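You operate a simulated robot arm through the tools that you are given. There is no shell and no other tool. Be economical: measure what you need, move in short steps, check, and stop when the job is done.

You run a simulated robot arm. Do the job below in one go: nothing can be reset, and whatever is moved stays where it is left.

JOB
Put the polish jar and the red spice shaker from the work table top in the wash bowl.
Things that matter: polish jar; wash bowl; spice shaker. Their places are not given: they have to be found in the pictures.

It is judged by the outcome, as a careful person would: the job done as asked, and still so three seconds after it is handed in. It fails if anything else is knocked over, pushed out of place, dropped, spilled or broken.

ROBOT AND FRAMES
A 7-joint arm with a two-finger parallel gripper, fixed in place. Base frame: the origin is at the foot of the arm, x ahead of it, y to its left, z up; the work surface is at about z = 0. Readings come in cm, rad, newtons and seconds.
With the tool pointing down near the work surface it reaches from about 24 to 62 cm from the base axis. Its first joint turns from -1.152 to 1.152 rad. Payload 2.6 kg.
Tool frame: the origin (TCP) lies between the finger pads and is the grasp point; the fingertips stand 3 cm ahead of it; z points along the fingers, y is the line along which they close. Largest opening 9.4 cm; finger width 2.8, thickness 1; the body of the gripper, 5 by 9.6 cm, starts 5.5 cm behind the TCP.
Orientation is that of the tool frame in the base frame, as a unit quaternion [w, x, y, z]. With the fingers straight down and closing along the base's y, the tool's x points along the base's -x, its y along +y and its z along -z.

CONTROLS
- The arm moves only by the tool nudge_tool. Its argument "rows" is one flat list of numbers, 7 for each row, row after row: the gripper command, from -1 (shut) to 1 (fully open), values between in proportion, then the shift along the tool's x, y, z in cm, then the turn, a rotation vector about the tool's x, y, z in rad. In form: [claw, x, y, z, wx, wy, wz, claw, x, y, z, wx, wy, wz, ...]. A call has 1 to 12 rows; each row is the pose to reach, as a shift and turn from the pose commanded when the call began, along the tool's axes at that moment. Each row takes 0.2 s and may step no farther than 5 cm and 0.15 rad from the row before; otherwise, or with a gripper value out of range, the whole call is refused. Where a pose cannot be reached the arm comes as near as it can. A force on the tool above 40 N (or 10 N above the force at the start of the call, whichever is more), or a blocked arm, ends the call early, and 0.2 s more pass. The fingers move at their own pace (about 7.2 cm/s each) and stop on an object; they squeeze with about 39 N. The grip force told is the motor's: it shows also when the fingers shut on nothing. Time passes only in rows, and 0.2 s behind the last, so rows that repeat a pose let the fingers close. It gives the time, the measured TCP pose, the force on the tool (base axes), the opening and the grip force at its end, in the units of the frame above (readings bear some noise).
- Cameras (640 x 400 px; columns grow to the right, rows downward): "scene" is fixed at [3.28, 43.54, 55.79]; the picture's right is [-0.78, -0.63, 0.00], its down [-0.40, 0.50, -0.77] and it looks along [0.48, -0.60, -0.64] (base axes); focal length 285 px, centre (320, 200). "wrist" rides on the gripper at [-3.7, 0, -5.8] in the tool frame; the picture's right is [0.00, -1.00, 0.00], its down [0.97, 0.00, -0.24] and it looks along [0.24, 0.00, 0.97] (tool axes); focal length 218 px, centre (320, 200).
- get_image(camera): a new picture of that camera. It takes no simulated time.
- locate(camera, pixels): there is no depth. For up to 12 entries [column, row, z] of the newest picture of that camera ("zoom" is the newest enlarged one), the place [x, y] in the base frame at which the ray of that pixel passes the height z, good to about 0.2 cm. It takes no simulated time.
- close_up(camera, box): a new picture of the part [left, top, right, bottom] of that camera's present view, enlarged. It takes no simulated time.
- finish_job(): hands the job in; it is judged then, once.

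Work in short steps. Measure before you move; look again where a grasp or a placing could have gone wrong, and mend it. You have 60 turns and 20 pictures in all, those below and enlarged ones among them. Open the gripper and draw the arm clear of the work before you hand the job in, unless the task says otherwise; then end with one line.

The tools are called after "Call:" as name(argument=value, ...) on one line, values as JSON. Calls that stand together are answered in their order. nudge_tool: Moves the arm, as the interface text tells. Its arguments: {"type":"object","properties":{"rows":{"type":"array","items":{"type":"number"}}},"required":["rows"]} The other tools are called the same way: get_image (camera) takes a picture; locate (camera, pixels) gives the place at which the rays of pixels pass given heights; close_up (camera, box) takes an enlarged picture of a part of a camera's view; finish_job () hands the job in.

At the start:

```text
clock: 0.0
position: [33.77, -6.96, 29.87]
tcp_rot: [0.0, 0.0, 1.0, 0.0]
contact_force: [0.2, 0.6, 0.5]
width: 9.41
finger_force: 0.1
```

scene: 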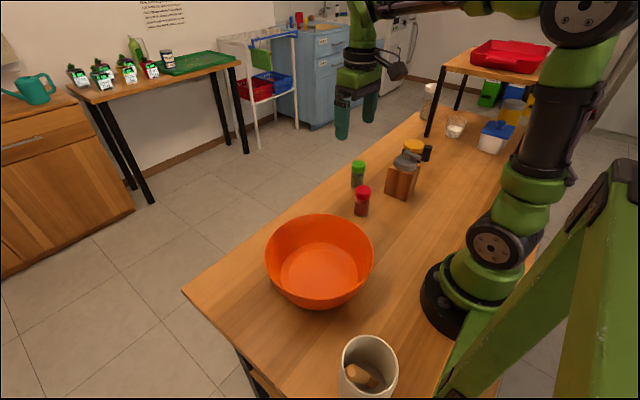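
wrist: 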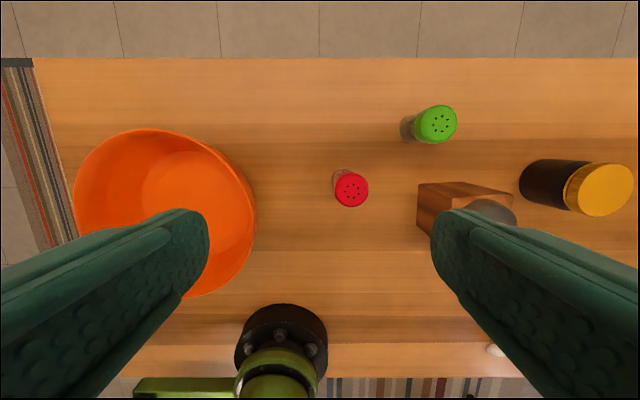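

The wrist view shows the red shaker near (350,188), the bowl near (165,210), and a dark jar with a yellow lid near (580,188). I'll enlarge the scene around these to identify them.

Call:
close_up(camera="scene", box=[330, 70, 540, 230])

Call:
locate(camera="wrist", pixels=[[351, 190, 8], [351, 190, 9], [345, 172, 0], [600, 190, 10], [600, 190, 12], [530, 187, 0], [165, 210, 0], [75, 200, 9], [257, 205, 9], [150, 130, 9], [190, 297, 9], [437, 125, 9]])

```text
2.50 times, centred on (435, 150) of scene
```

zoom: 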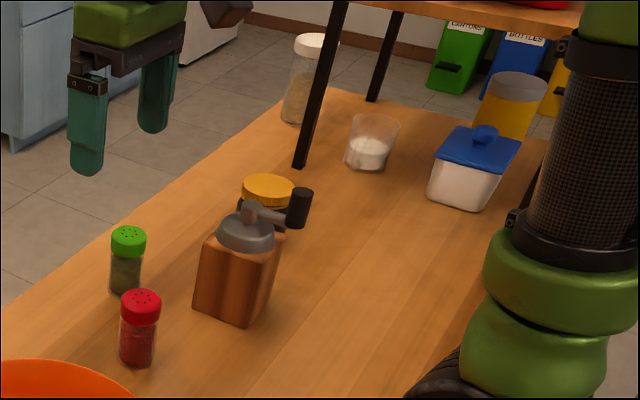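

```text
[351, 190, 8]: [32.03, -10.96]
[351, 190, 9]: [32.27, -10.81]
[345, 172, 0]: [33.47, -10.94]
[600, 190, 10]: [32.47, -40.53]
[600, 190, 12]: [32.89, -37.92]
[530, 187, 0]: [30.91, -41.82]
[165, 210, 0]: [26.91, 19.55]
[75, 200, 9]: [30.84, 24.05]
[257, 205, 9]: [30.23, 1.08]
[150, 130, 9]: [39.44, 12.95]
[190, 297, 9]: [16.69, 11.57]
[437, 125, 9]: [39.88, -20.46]
```

The only dark jar with a yellow lid stands behind the grinder. I'll move along -y at this height so the wrist camera can see it from above.

Call:
nudge_tool(rows=[1, 0, -4.5, 0, 0, 0, 0, 1, 0, -9, 0, 0, 0, 0, 1, 0, -13.5, 0, 0, 0, 0, 1, 0, -18, 0, 0, 0, 0, 1, 0, -22.5, 0, 0, 0, 0, 1, 0, -26, 0, 0, 0, 0, 1, 0, -26, 0, 0, 0, 0])

Call:
get_image(camera="wrist")

```text
clock: 1.6
position: [33.69, -32.88, 29.93]
tcp_rot: [0.0, 0.0, 1.0, 0.001]
contact_force: [0.0, -0.3, -0.3]
width: 9.4
finger_force: 0.0
```

```text
16 pictures are left
```

wrist: 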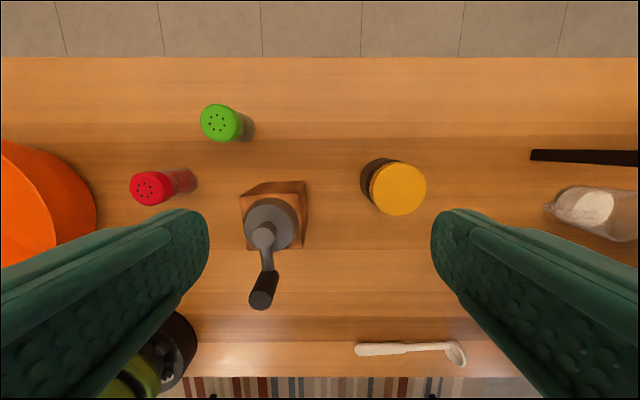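

The jar is now clear: lid at about (398,189), 57 px wide. I'll triangulate its height, and the shaker's, against the first view.

Call:
locate(camera="wrist", pixels=[[398, 189, 8], [398, 189, 10], [398, 189, 12], [370, 189, 10], [427, 189, 10], [362, 178, 0], [151, 188, 7], [151, 188, 9], [196, 182, 0], [270, 222, 10], [264, 290, 10], [306, 215, 0]])

Call:
locate(camera="scene", pixels=[[413, 145, 8], [413, 145, 10], [363, 190, 7], [363, 190, 9], [361, 215, 0]])

```text
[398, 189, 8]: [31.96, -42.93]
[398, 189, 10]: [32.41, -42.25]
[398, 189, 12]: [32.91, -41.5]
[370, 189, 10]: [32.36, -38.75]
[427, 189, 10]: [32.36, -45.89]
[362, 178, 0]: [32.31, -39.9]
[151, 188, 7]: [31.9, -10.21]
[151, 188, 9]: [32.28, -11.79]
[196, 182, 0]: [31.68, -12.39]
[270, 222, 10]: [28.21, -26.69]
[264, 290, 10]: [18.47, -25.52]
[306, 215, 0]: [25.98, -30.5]
```

```text
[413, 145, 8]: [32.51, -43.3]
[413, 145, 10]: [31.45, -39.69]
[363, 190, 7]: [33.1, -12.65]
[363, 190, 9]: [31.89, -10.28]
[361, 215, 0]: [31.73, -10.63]
```

Triangulation puts the jar at (32.0,-42.9) with its top near z 8.2 and about 7.3 cm wide, and the shaker at (32,-11) with its top near z 8. I'll go above the jar, drop to z 17 and check the alignment.

Call:
nudge_tool(rows=[1, 0.8, -5, 0, 0, 0, 0, 1, 1.7, -10, 0, 0, 0, 0, 1, 1.7, -10, 4.5, 0, 0, 0, 1, 1.7, -10, 9, 0, 0, 0, 1, 1.7, -10, 13, 0, 0, 0, 1, 1.7, -10, 13, 0, 0, 0])

Call:
get_image(camera="wrist")

```text
refused: row 1 steps farther than a row can; nothing moved
```

```text
15 pictures are left
```

wrist: 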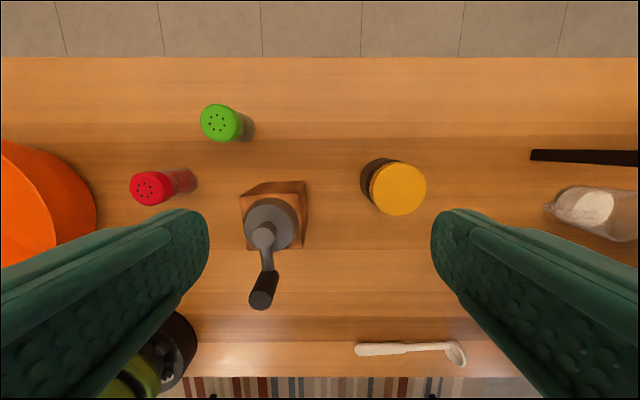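

The first step was slightly over 5 cm, so the call was refused and nothing moved. I'll repeat it in smaller steps.

Call:
nudge_tool(rows=[1, 0.6, -3.4, 0, 0, 0, 0, 1, 1.2, -6.8, 0, 0, 0, 0, 1, 1.7, -10, 0, 0, 0, 0, 1, 1.7, -10, 4.5, 0, 0, 0, 1, 1.7, -10, 9, 0, 0, 0, 1, 1.7, -10, 13, 0, 0, 0, 1, 1.7, -10, 13, 0, 0, 0])

```text
clock: 3.2
position: [31.46, -43.01, 16.94]
tcp_rot: [0.0, 0.0, 1.0, 0.001]
contact_force: [-0.4, -0.6, 0.5]
width: 9.38
finger_force: 0.1
```

The arm is at (31.5,-43.0,16.9). I'll look before going down.

Call:
get_image(camera="wrist")

```text
14 pictures are left
```

wrist: 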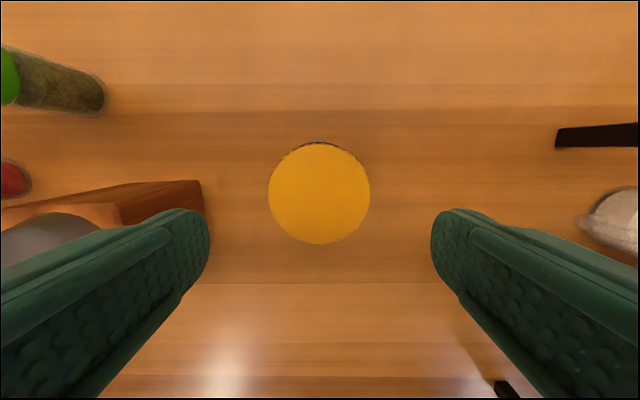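

The lid is centred at column 319, so y is right. I'll check x.

Call:
locate(camera="wrist", pixels=[[319, 193, 8.2], [268, 193, 8.2], [371, 193, 8.2], [319, 193, 7], [319, 193, 9.5]])

```text
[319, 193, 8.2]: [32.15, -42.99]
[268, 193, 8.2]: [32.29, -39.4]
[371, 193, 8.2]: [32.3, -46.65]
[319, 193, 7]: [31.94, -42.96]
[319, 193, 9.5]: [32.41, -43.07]
```

The jar is at (32.1,-43.0), so I'll shift 0.6 cm in x and go down to z of about 5.

Call:
nudge_tool(rows=[1, -0.6, 0, 3, 0, 0, 0, 1, -0.6, 0, 6, 0, 0, 0, 1, -0.6, 0, 9, 0, 0, 0, 1, -0.6, 0, 12, 0, 0, 0, 1, -0.6, 0, 12, 0, 0, 0])

```text
clock: 4.4
position: [32.6, -43.1, 4.73]
tcp_rot: [0.001, -0.001, 1.0, 0.0]
contact_force: [0.1, 0.0, 0.0]
width: 9.42
finger_force: 0.0
```

No contact on the way down. I'll close on the jar, then lift slightly.

Call:
nudge_tool(rows=[-1, 0, 0, 0, 0, 0, 0, -1, 0, 0, 0, 0, 0, 0, -1, 0, 0, 0, 0, 0, 0, -1, 0, 0, 0, 0, 0, 0, -1, 0, 0, -2, 0, 0, 0, -1, 0, 0, -2, 0, 0, 0])

```text
clock: 5.8
position: [32.58, -43.22, 6.84]
tcp_rot: [0.0, -0.001, 1.0, 0.0]
contact_force: [-0.6, 0.4, -3.0]
width: 7.41
finger_force: 39.3
```

The jar is held (opening 7.41, about 3 N of weight). I'll lift it to z of about 27.

Call:
nudge_tool(rows=[-1, 0, 0, -3, 0, 0, 0, -1, 0, 0, -7, 0, 0, 0, -1, 0, 0, -11, 0, 0, 0, -1, 0, 0, -15, 0, 0, 0, -1, 0, 0, -19, 0, 0, 0, -1, 0, 0, -20, 0, 0, 0, -1, 0, 0, -20, 0, 0, 0])

Call:
close_up(camera="scene", box=[230, 170, 430, 320])

```text
clock: 7.4
position: [32.47, -43.16, 26.95]
tcp_rot: [-0.001, -0.001, 1.0, 0.0]
contact_force: [0.5, 0.1, -2.7]
width: 7.4
finger_force: 39.6
```

```text
2.67 times, centred on (330, 245) of scene
```

zoom: 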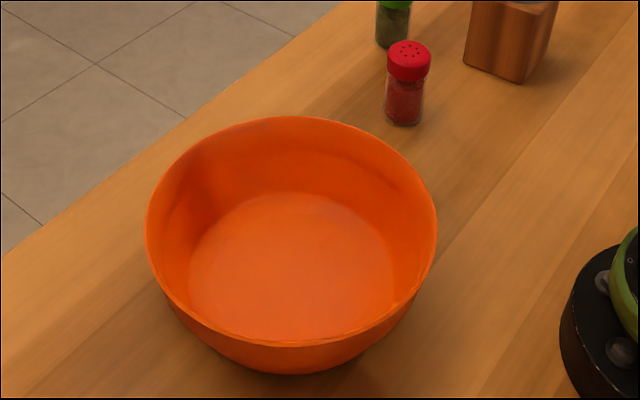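

The jar is up and the whole bowl is in view. I'll measure the rim (145–437, 116–347) and the floor in the zoom.

Call:
locate(camera="zoom", pixels=[[145, 228, 8], [437, 228, 8], [290, 116, 8], [290, 347, 8], [145, 228, 10], [437, 228, 10], [290, 116, 10], [290, 347, 10], [188, 275, 0.7], [400, 275, 0.7], [295, 191, 0.7], [290, 374, 0]])

```text
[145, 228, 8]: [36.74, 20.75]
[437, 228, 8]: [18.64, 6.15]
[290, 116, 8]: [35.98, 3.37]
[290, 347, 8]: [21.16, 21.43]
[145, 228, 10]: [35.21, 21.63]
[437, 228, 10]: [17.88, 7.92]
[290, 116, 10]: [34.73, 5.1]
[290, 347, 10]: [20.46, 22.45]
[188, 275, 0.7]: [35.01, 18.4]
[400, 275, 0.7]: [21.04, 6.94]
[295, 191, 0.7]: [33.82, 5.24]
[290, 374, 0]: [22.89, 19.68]
```

The bowl is centred at about (28,12.8), with rim height 8 and a flat floor of radius 8–9. I'll carry the jar over at z 27 and aim for (31.5,12.8), which leaves room for the shaker at x of about 23.5.

Call:
nudge_tool(rows=[-1, 0, 3, 0, 0, 0, 0, -1, 0, 7.5, 0, 0, 0, 0, -1, 0, 12, 0, 0, 0, 0, -1, 0, 16.5, 0, 0, 0, 0, -1, 0, 21, 0, 0, 0, 0, -1, 0, 25.5, 0, 0, 0, 0, -1, 0, 30, 0, 0, 0, 0, -1, 0, 34.5, 0, 0, 0, 0, -1, 0, 39, 0, 0, 0, 0, -1, 0.3, 43.5, 0, 0, 0, 0, -1, 0.6, 48, 0, 0, 0, 0, -1, 1, 52, 0, 0, 0, 0])

Call:
nudge_tool(rows=[-1, 0, 2, 0, 0, 0, 0, -1, 0, 4, 0, 0, 0, 0, -1, 0, 4, 0, 0, 0, 0, -1, 0, 4, 0, 0, 0, 0])

Call:
get_image(camera="scene")

```text
clock: 10.0
position: [31.71, 9.31, 26.65]
tcp_rot: [0.0, -0.001, 1.0, 0.0]
contact_force: [0.9, 0.5, -2.4]
width: 7.37
finger_force: 38.6
```

```text
clock: 11.0
position: [31.77, 13.02, 26.65]
tcp_rot: [0.0, -0.001, 1.0, 0.0]
contact_force: [0.1, -0.4, -2.2]
width: 7.39
finger_force: 38.5
```

```text
12 pictures are left
```

scene: 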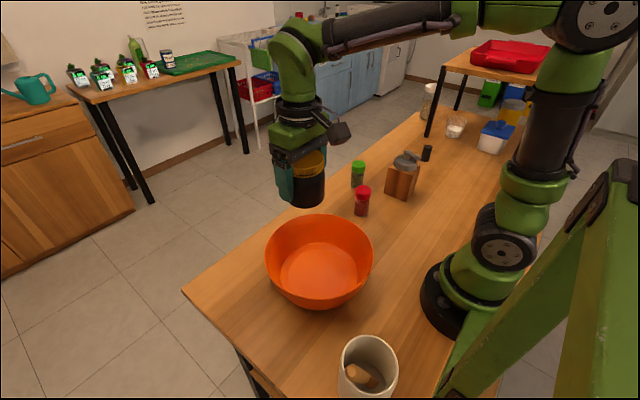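

The jar is held above the bowl at (31.8,13.0). I'll lower it to z of about 7.6 first.

Call:
nudge_tool(rows=[-1, 0, 0, 4, 0, 0, 0, -1, 0, 0, 8, 0, 0, 0, -1, 0, 0, 12, 0, 0, 0, -1, 0, 0, 15, 0, 0, 0, -1, 0, 0, 17, 0, 0, 0, -1, 0, 0, 19, 0, 0, 0, -1, 0, 0, 19, 0, 0, 0])

Call:
close_up(camera="scene", box=[230, 170, 430, 320])

```text
clock: 12.6
position: [31.73, 13.02, 7.94]
tcp_rot: [0.0, 0.0, 1.0, 0.001]
contact_force: [0.2, 0.4, -3.9]
width: 7.41
finger_force: 38.7
```

```text
2.67 times, centred on (330, 245) of scene
```

zoom: 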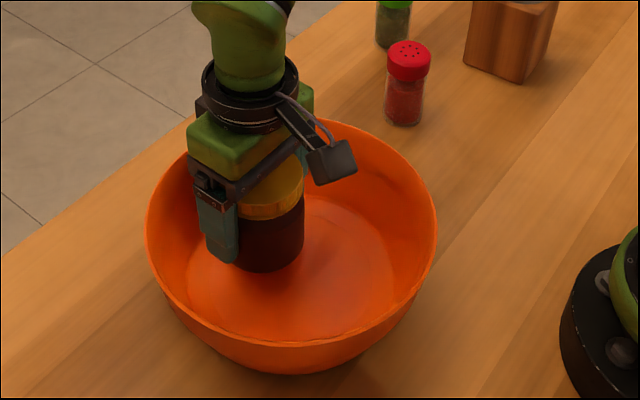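

The jar hangs inside the bowl, clear of the walls. I'll lower it gently in small steps to the floor.

Call:
nudge_tool(rows=[-1, 0, 0, 0.6, 0, 0, 0, -1, 0, 0, 1.1, 0, 0, 0, -1, 0, 0, 1.5, 0, 0, 0, -1, 0, 0, 1.8, 0, 0, 0, -1, 0, 0, 1.8, 0, 0, 0])

```text
clock: 13.8
position: [31.89, 13.05, 6.07]
tcp_rot: [0.0, 0.0, 1.0, -0.001]
contact_force: [-0.5, 0.5, -3.2]
width: 7.36
finger_force: 39.0
```

No contact yet at z 6.07, so I'll continue in 0.25 cm steps.

Call:
nudge_tool(rows=[-1, 0, 0, 0.25, 0, 0, 0, -1, 0, 0, 0.5, 0, 0, 0, -1, 0, 0, 0.5, 0, 0, 0])

```text
clock: 14.6
position: [31.8, 13.15, 5.81]
tcp_rot: [0.001, 0.0, 1.0, 0.001]
contact_force: [-4.7, -3.3, 30.5]
width: 7.42
finger_force: 39.4
```

The force rose to 30 N, so the jar is on the floor. I'll ease up a little, open, and rise.

Call:
nudge_tool(rows=[-1, 0, 0, -0.2, 0, 0, 0, 0.7, 0, 0, -0.2, 0, 0, 0, 1, 0, 0, -0.2, 0, 0, 0, 1, 0, 0, -0.2, 0, 0, 0])

Call:
nudge_tool(rows=[1, 0, 0, -2, 0, 0, 0, 1, 0, 0, -5, 0, 0, 0, 1, 0, 0, -9, 0, 0, 0, 1, 0, 0, -13.5, 0, 0, 0, 1, 0, 0, -18, 0, 0, 0, 1, 0, 0, -18, 0, 0, 0])

Call:
close_up(camera="scene", box=[230, 170, 430, 320])

```text
clock: 15.6
position: [31.72, 13.06, 5.62]
tcp_rot: [-0.001, -0.001, 1.0, -0.001]
contact_force: [0.5, -0.1, 0.7]
width: 9.41
finger_force: 0.0
```

```text
clock: 17.0
position: [31.65, 13.56, 23.74]
tcp_rot: [0.0, 0.0, 1.0, 0.001]
contact_force: [-1.0, -0.4, -0.9]
width: 9.39
finger_force: 0.0
```

```text
2.67 times, centred on (330, 245) of scene
```

zoom: 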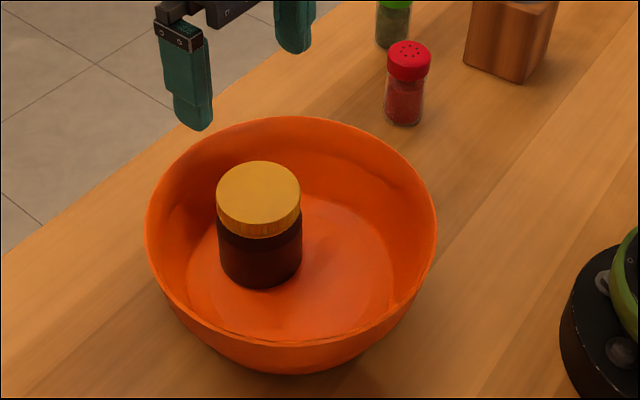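

The jar stands upright in the bowl. Next I'll move over the red shaker near (32,-11) and look.

Call:
nudge_tool(rows=[1, 0, -4, 0, 0, 0, 0, 1, 0, -8.5, 0, 0, 0, 0, 1, 0, -13, 0, 0, 0, 0, 1, 0, -17.5, 0, 0, 0, 0, 1, 0, -21.5, 0, 0, 0, 0, 1, -0.3, -24.4, 0, 0, 0, 0, 1, -0.3, -24.4, 3, 0, 0, 0, 1, -0.3, -24.4, 6, 0, 0, 0, 1, -0.3, -24.4, 6, 0, 0, 0])

Call:
get_image(camera="wrist")

```text
clock: 19.0
position: [32.02, -11.29, 17.32]
tcp_rot: [0.0, -0.001, 1.0, 0.0]
contact_force: [-1.0, -0.2, 0.2]
width: 9.43
finger_force: 0.1
```

```text
9 pictures are left
```

wrist: 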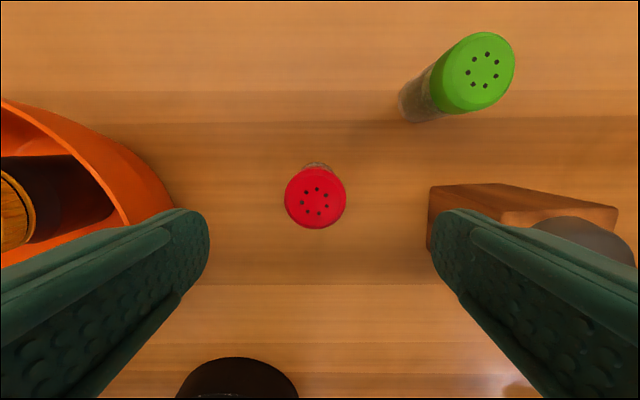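

Call:
locate(camera="wrist", pixels=[[316, 197, 8], [285, 197, 8], [347, 197, 8], [430, 245, 0], [430, 190, 9], [318, 164, 0]])

```text
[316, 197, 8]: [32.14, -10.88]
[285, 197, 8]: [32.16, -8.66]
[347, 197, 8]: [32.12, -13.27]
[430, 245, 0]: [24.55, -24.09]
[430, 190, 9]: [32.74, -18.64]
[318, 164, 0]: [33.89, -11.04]
```

The shaker is at (32.1,-10.9), 4.5 cm wide. I'll shift 0.3 cm in y, narrow the opening to about 7 cm to stay clear of the grinder, and go down to z of about 4.8.

Call:
nudge_tool(rows=[0.5, 0, 0.35, 3, 0, 0, 0, 0.5, 0, 0.35, 6, 0, 0, 0, 0.5, 0, 0.35, 9, 0, 0, 0, 0.5, 0, 0.35, 11, 0, 0, 0, 0.5, 0, 0.35, 12.5, 0, 0, 0, 0.5, 0, 0.35, 12.5, 0, 0, 0])

Call:
nudge_tool(rows=[-1, 0, 0, 0, 0, 0, 0, -1, 0, 0, 0, 0, 0, 0, -1, 0, 0, 0, 0, 0, 0, -1, 0, 0, 0, 0, 0, 0, -1, 0, 0, -2, 0, 0, 0, -1, 0, 0, -2, 0, 0, 0])

```text
clock: 20.4
position: [31.93, -11.12, 5.23]
tcp_rot: [0.0, 0.0, 1.0, 0.0]
contact_force: [-0.7, -0.1, 0.9]
width: 7.08
finger_force: 0.1
```

```text
clock: 21.8
position: [31.99, -11.0, 7.16]
tcp_rot: [0.0, 0.0, 1.0, 0.0]
contact_force: [0.5, -0.1, -1.0]
width: 4.18
finger_force: 39.1
```

The shaker is held (opening 4.18). I'll lift it and carry it to (23.3,12.8) above the bowl.

Call:
nudge_tool(rows=[-1, 0, 0, -4, 0, 0, 0, -1, 0, 0, -8, 0, 0, 0, -1, 0, 0, -12, 0, 0, 0, -1, 0, 0, -15, 0, 0, 0, -1, 1.4, 4, -15, 0, 0, 0, -1, 2.9, 8, -15, 0, 0, 0, -1, 4.4, 12, -15, 0, 0, 0, -1, 5.9, 16, -15, 0, 0, 0, -1, 7.3, 20, -15, 0, 0, 0, -1, 8.6, 23.8, -15, 0, 0, 0, -1, 8.6, 23.8, -15, 0, 0, 0, -1, 8.6, 23.8, -15, 0, 0, 0])

Call:
get_image(camera="wrist")

```text
clock: 24.4
position: [23.15, 12.89, 22.37]
tcp_rot: [0.0, -0.001, 1.0, -0.001]
contact_force: [-0.5, -0.1, -0.6]
width: 4.21
finger_force: 38.6
```

```text
8 pictures are left
```

wrist: 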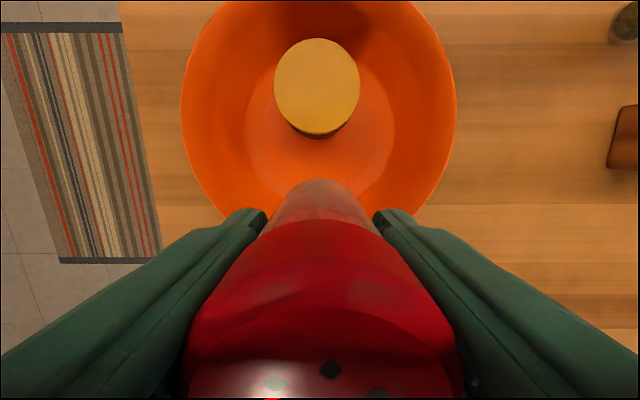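

The shaker is held, and the jar is at (317,88). I'll check the clearances: bowl rim columns, floor edges and the jar's near edge.

Call:
locate(camera="wrist", pixels=[[181, 100, 8], [457, 100, 8], [243, 140, 1], [393, 140, 1], [318, 133, 9], [318, 138, 1], [222, 212, 8], [317, 88, 9]])

```text
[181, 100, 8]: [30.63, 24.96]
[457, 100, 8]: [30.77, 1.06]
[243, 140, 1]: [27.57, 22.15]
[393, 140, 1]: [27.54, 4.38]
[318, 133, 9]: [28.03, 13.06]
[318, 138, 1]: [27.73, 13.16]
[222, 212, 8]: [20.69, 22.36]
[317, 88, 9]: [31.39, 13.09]
```

The floor spans about x 19–37, the jar's near edge is at x 27.9, and the shaker at x 23.15 fits between. I'll lower to z of about 7.2, a little above the floor.

Call:
nudge_tool(rows=[-1, 0, 0, 4, 0, 0, 0, -1, 0, 0, 8, 0, 0, 0, -1, 0, 0, 11, 0, 0, 0, -1, 0, 0, 13.5, 0, 0, 0, -1, 0, 0, 15, 0, 0, 0, -1, 0, 0, 15, 0, 0, 0])

Call:
close_up(camera="scene", box=[230, 170, 430, 320])

```text
clock: 25.8
position: [23.52, 12.79, 7.2]
tcp_rot: [0.0, 0.0, 1.0, 0.0]
contact_force: [-0.7, 0.2, -0.7]
width: 4.19
finger_force: 39.0
```

```text
2.67 times, centred on (330, 245) of scene
```

zoom: 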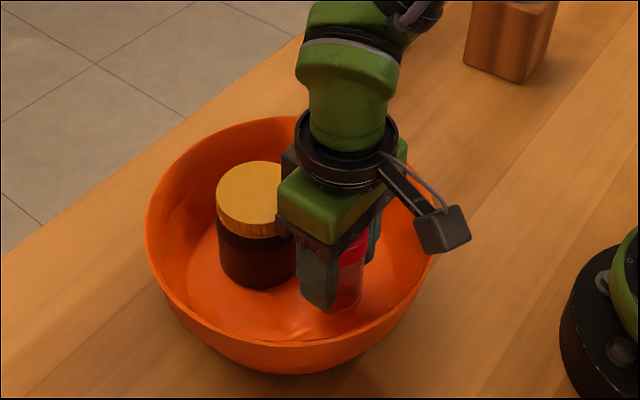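

The shaker hangs clear of the jar and the walls. I'll lower it in fine steps until it touches.

Call:
nudge_tool(rows=[-1, 0, 0, 0.4, 0, 0, 0, -1, 0, 0, 0.7, 0, 0, 0, -1, 0, 0, 0.9, 0, 0, 0, -1, 0, 0, 0.9, 0, 0, 0])

```text
clock: 26.8
position: [23.32, 12.71, 6.27]
tcp_rot: [0.0, 0.0, 1.0, 0.0]
contact_force: [0.0, 0.5, -1.5]
width: 4.19
finger_force: 39.0
```

No contact yet at z 6.27, so I'll step down further.

Call:
nudge_tool(rows=[-1, 0, 0, 0.2, 0, 0, 0, -1, 0, 0, 0.4, 0, 0, 0, -1, 0, 0, 0.4, 0, 0, 0])

```text
clock: 27.6
position: [23.38, 12.73, 5.87]
tcp_rot: [0.002, 0.0, 1.0, 0.001]
contact_force: [0.1, -8.1, 25.6]
width: 4.2
finger_force: 38.7
```

The shaker is on the floor (25 N). I'll ease up, open part way and rise.

Call:
nudge_tool(rows=[-1, 0, 0, -0.2, 0, 0, 0, 0.1, 0, 0, -0.2, 0, 0, 0, 0.4, 0, 0, -0.2, 0, 0, 0, 0.4, 0, 0, -0.2, 0, 0, 0])

Call:
nudge_tool(rows=[0.4, 0, 0, -2, 0, 0, 0, 0.4, 0, 0, -5, 0, 0, 0, 0.4, 0, 0, -9, 0, 0, 0, 0.4, 0, 0, -13.5, 0, 0, 0, 0.4, 0, 0, -18, 0, 0, 0, 0.4, -4, 0, -18, 0, 0, 0, 0.4, -8, 0, -18, 0, 0, 0, 1, -8, -4, -20, 0, 0, 0, 1, -8, -8, -22, 0, 0, 0, 1, -8, -12, -22, 0, 0, 0, 1, -8, -16, -22, 0, 0, 0, 1, -8, -16, -22, 0, 0, 0])

Call:
get_image(camera="scene")

Call:
close_up(camera="scene", box=[230, 170, 430, 320])

```text
clock: 28.6
position: [23.28, 12.77, 5.98]
tcp_rot: [0.001, -0.001, 1.0, 0.0]
contact_force: [0.6, 0.1, -1.7]
width: 6.57
finger_force: 0.1
```

```text
clock: 31.2
position: [31.25, -2.92, 28.41]
tcp_rot: [0.0, 0.0, 1.0, 0.0]
contact_force: [0.1, -0.3, 0.1]
width: 9.39
finger_force: 0.1
```

```text
6 pictures are left
```

scene: 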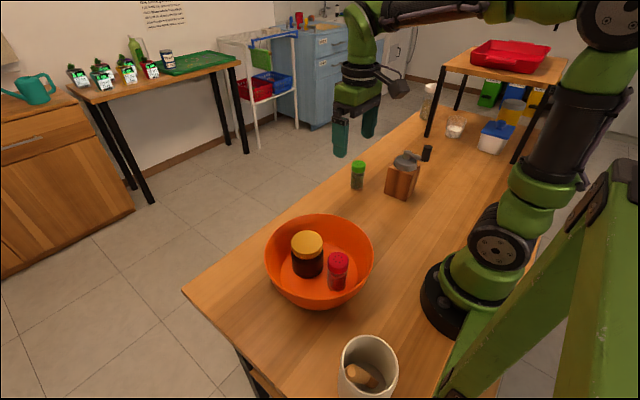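

```text
2.67 times, centred on (330, 245) of scene
```

zoom: 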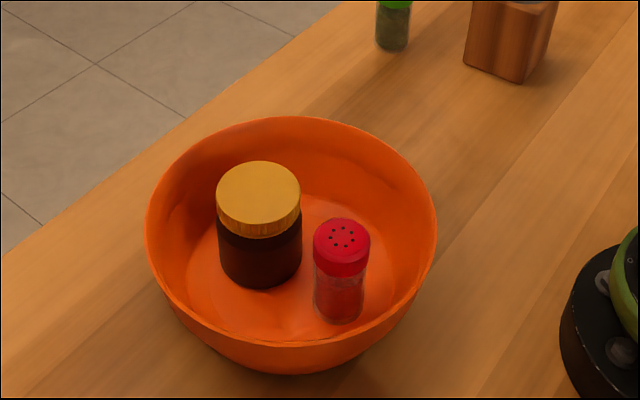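

Both the jar and the shaker stand upright in the bowl, nothing else has moved, and the open gripper is clear. I'm handing the job in.

Call:
finish_job()

```text
The job is handed in.
```

The polish jar and the red spice shaker are both standing upright in the wash bowl, and nothing else on the table was disturbed.
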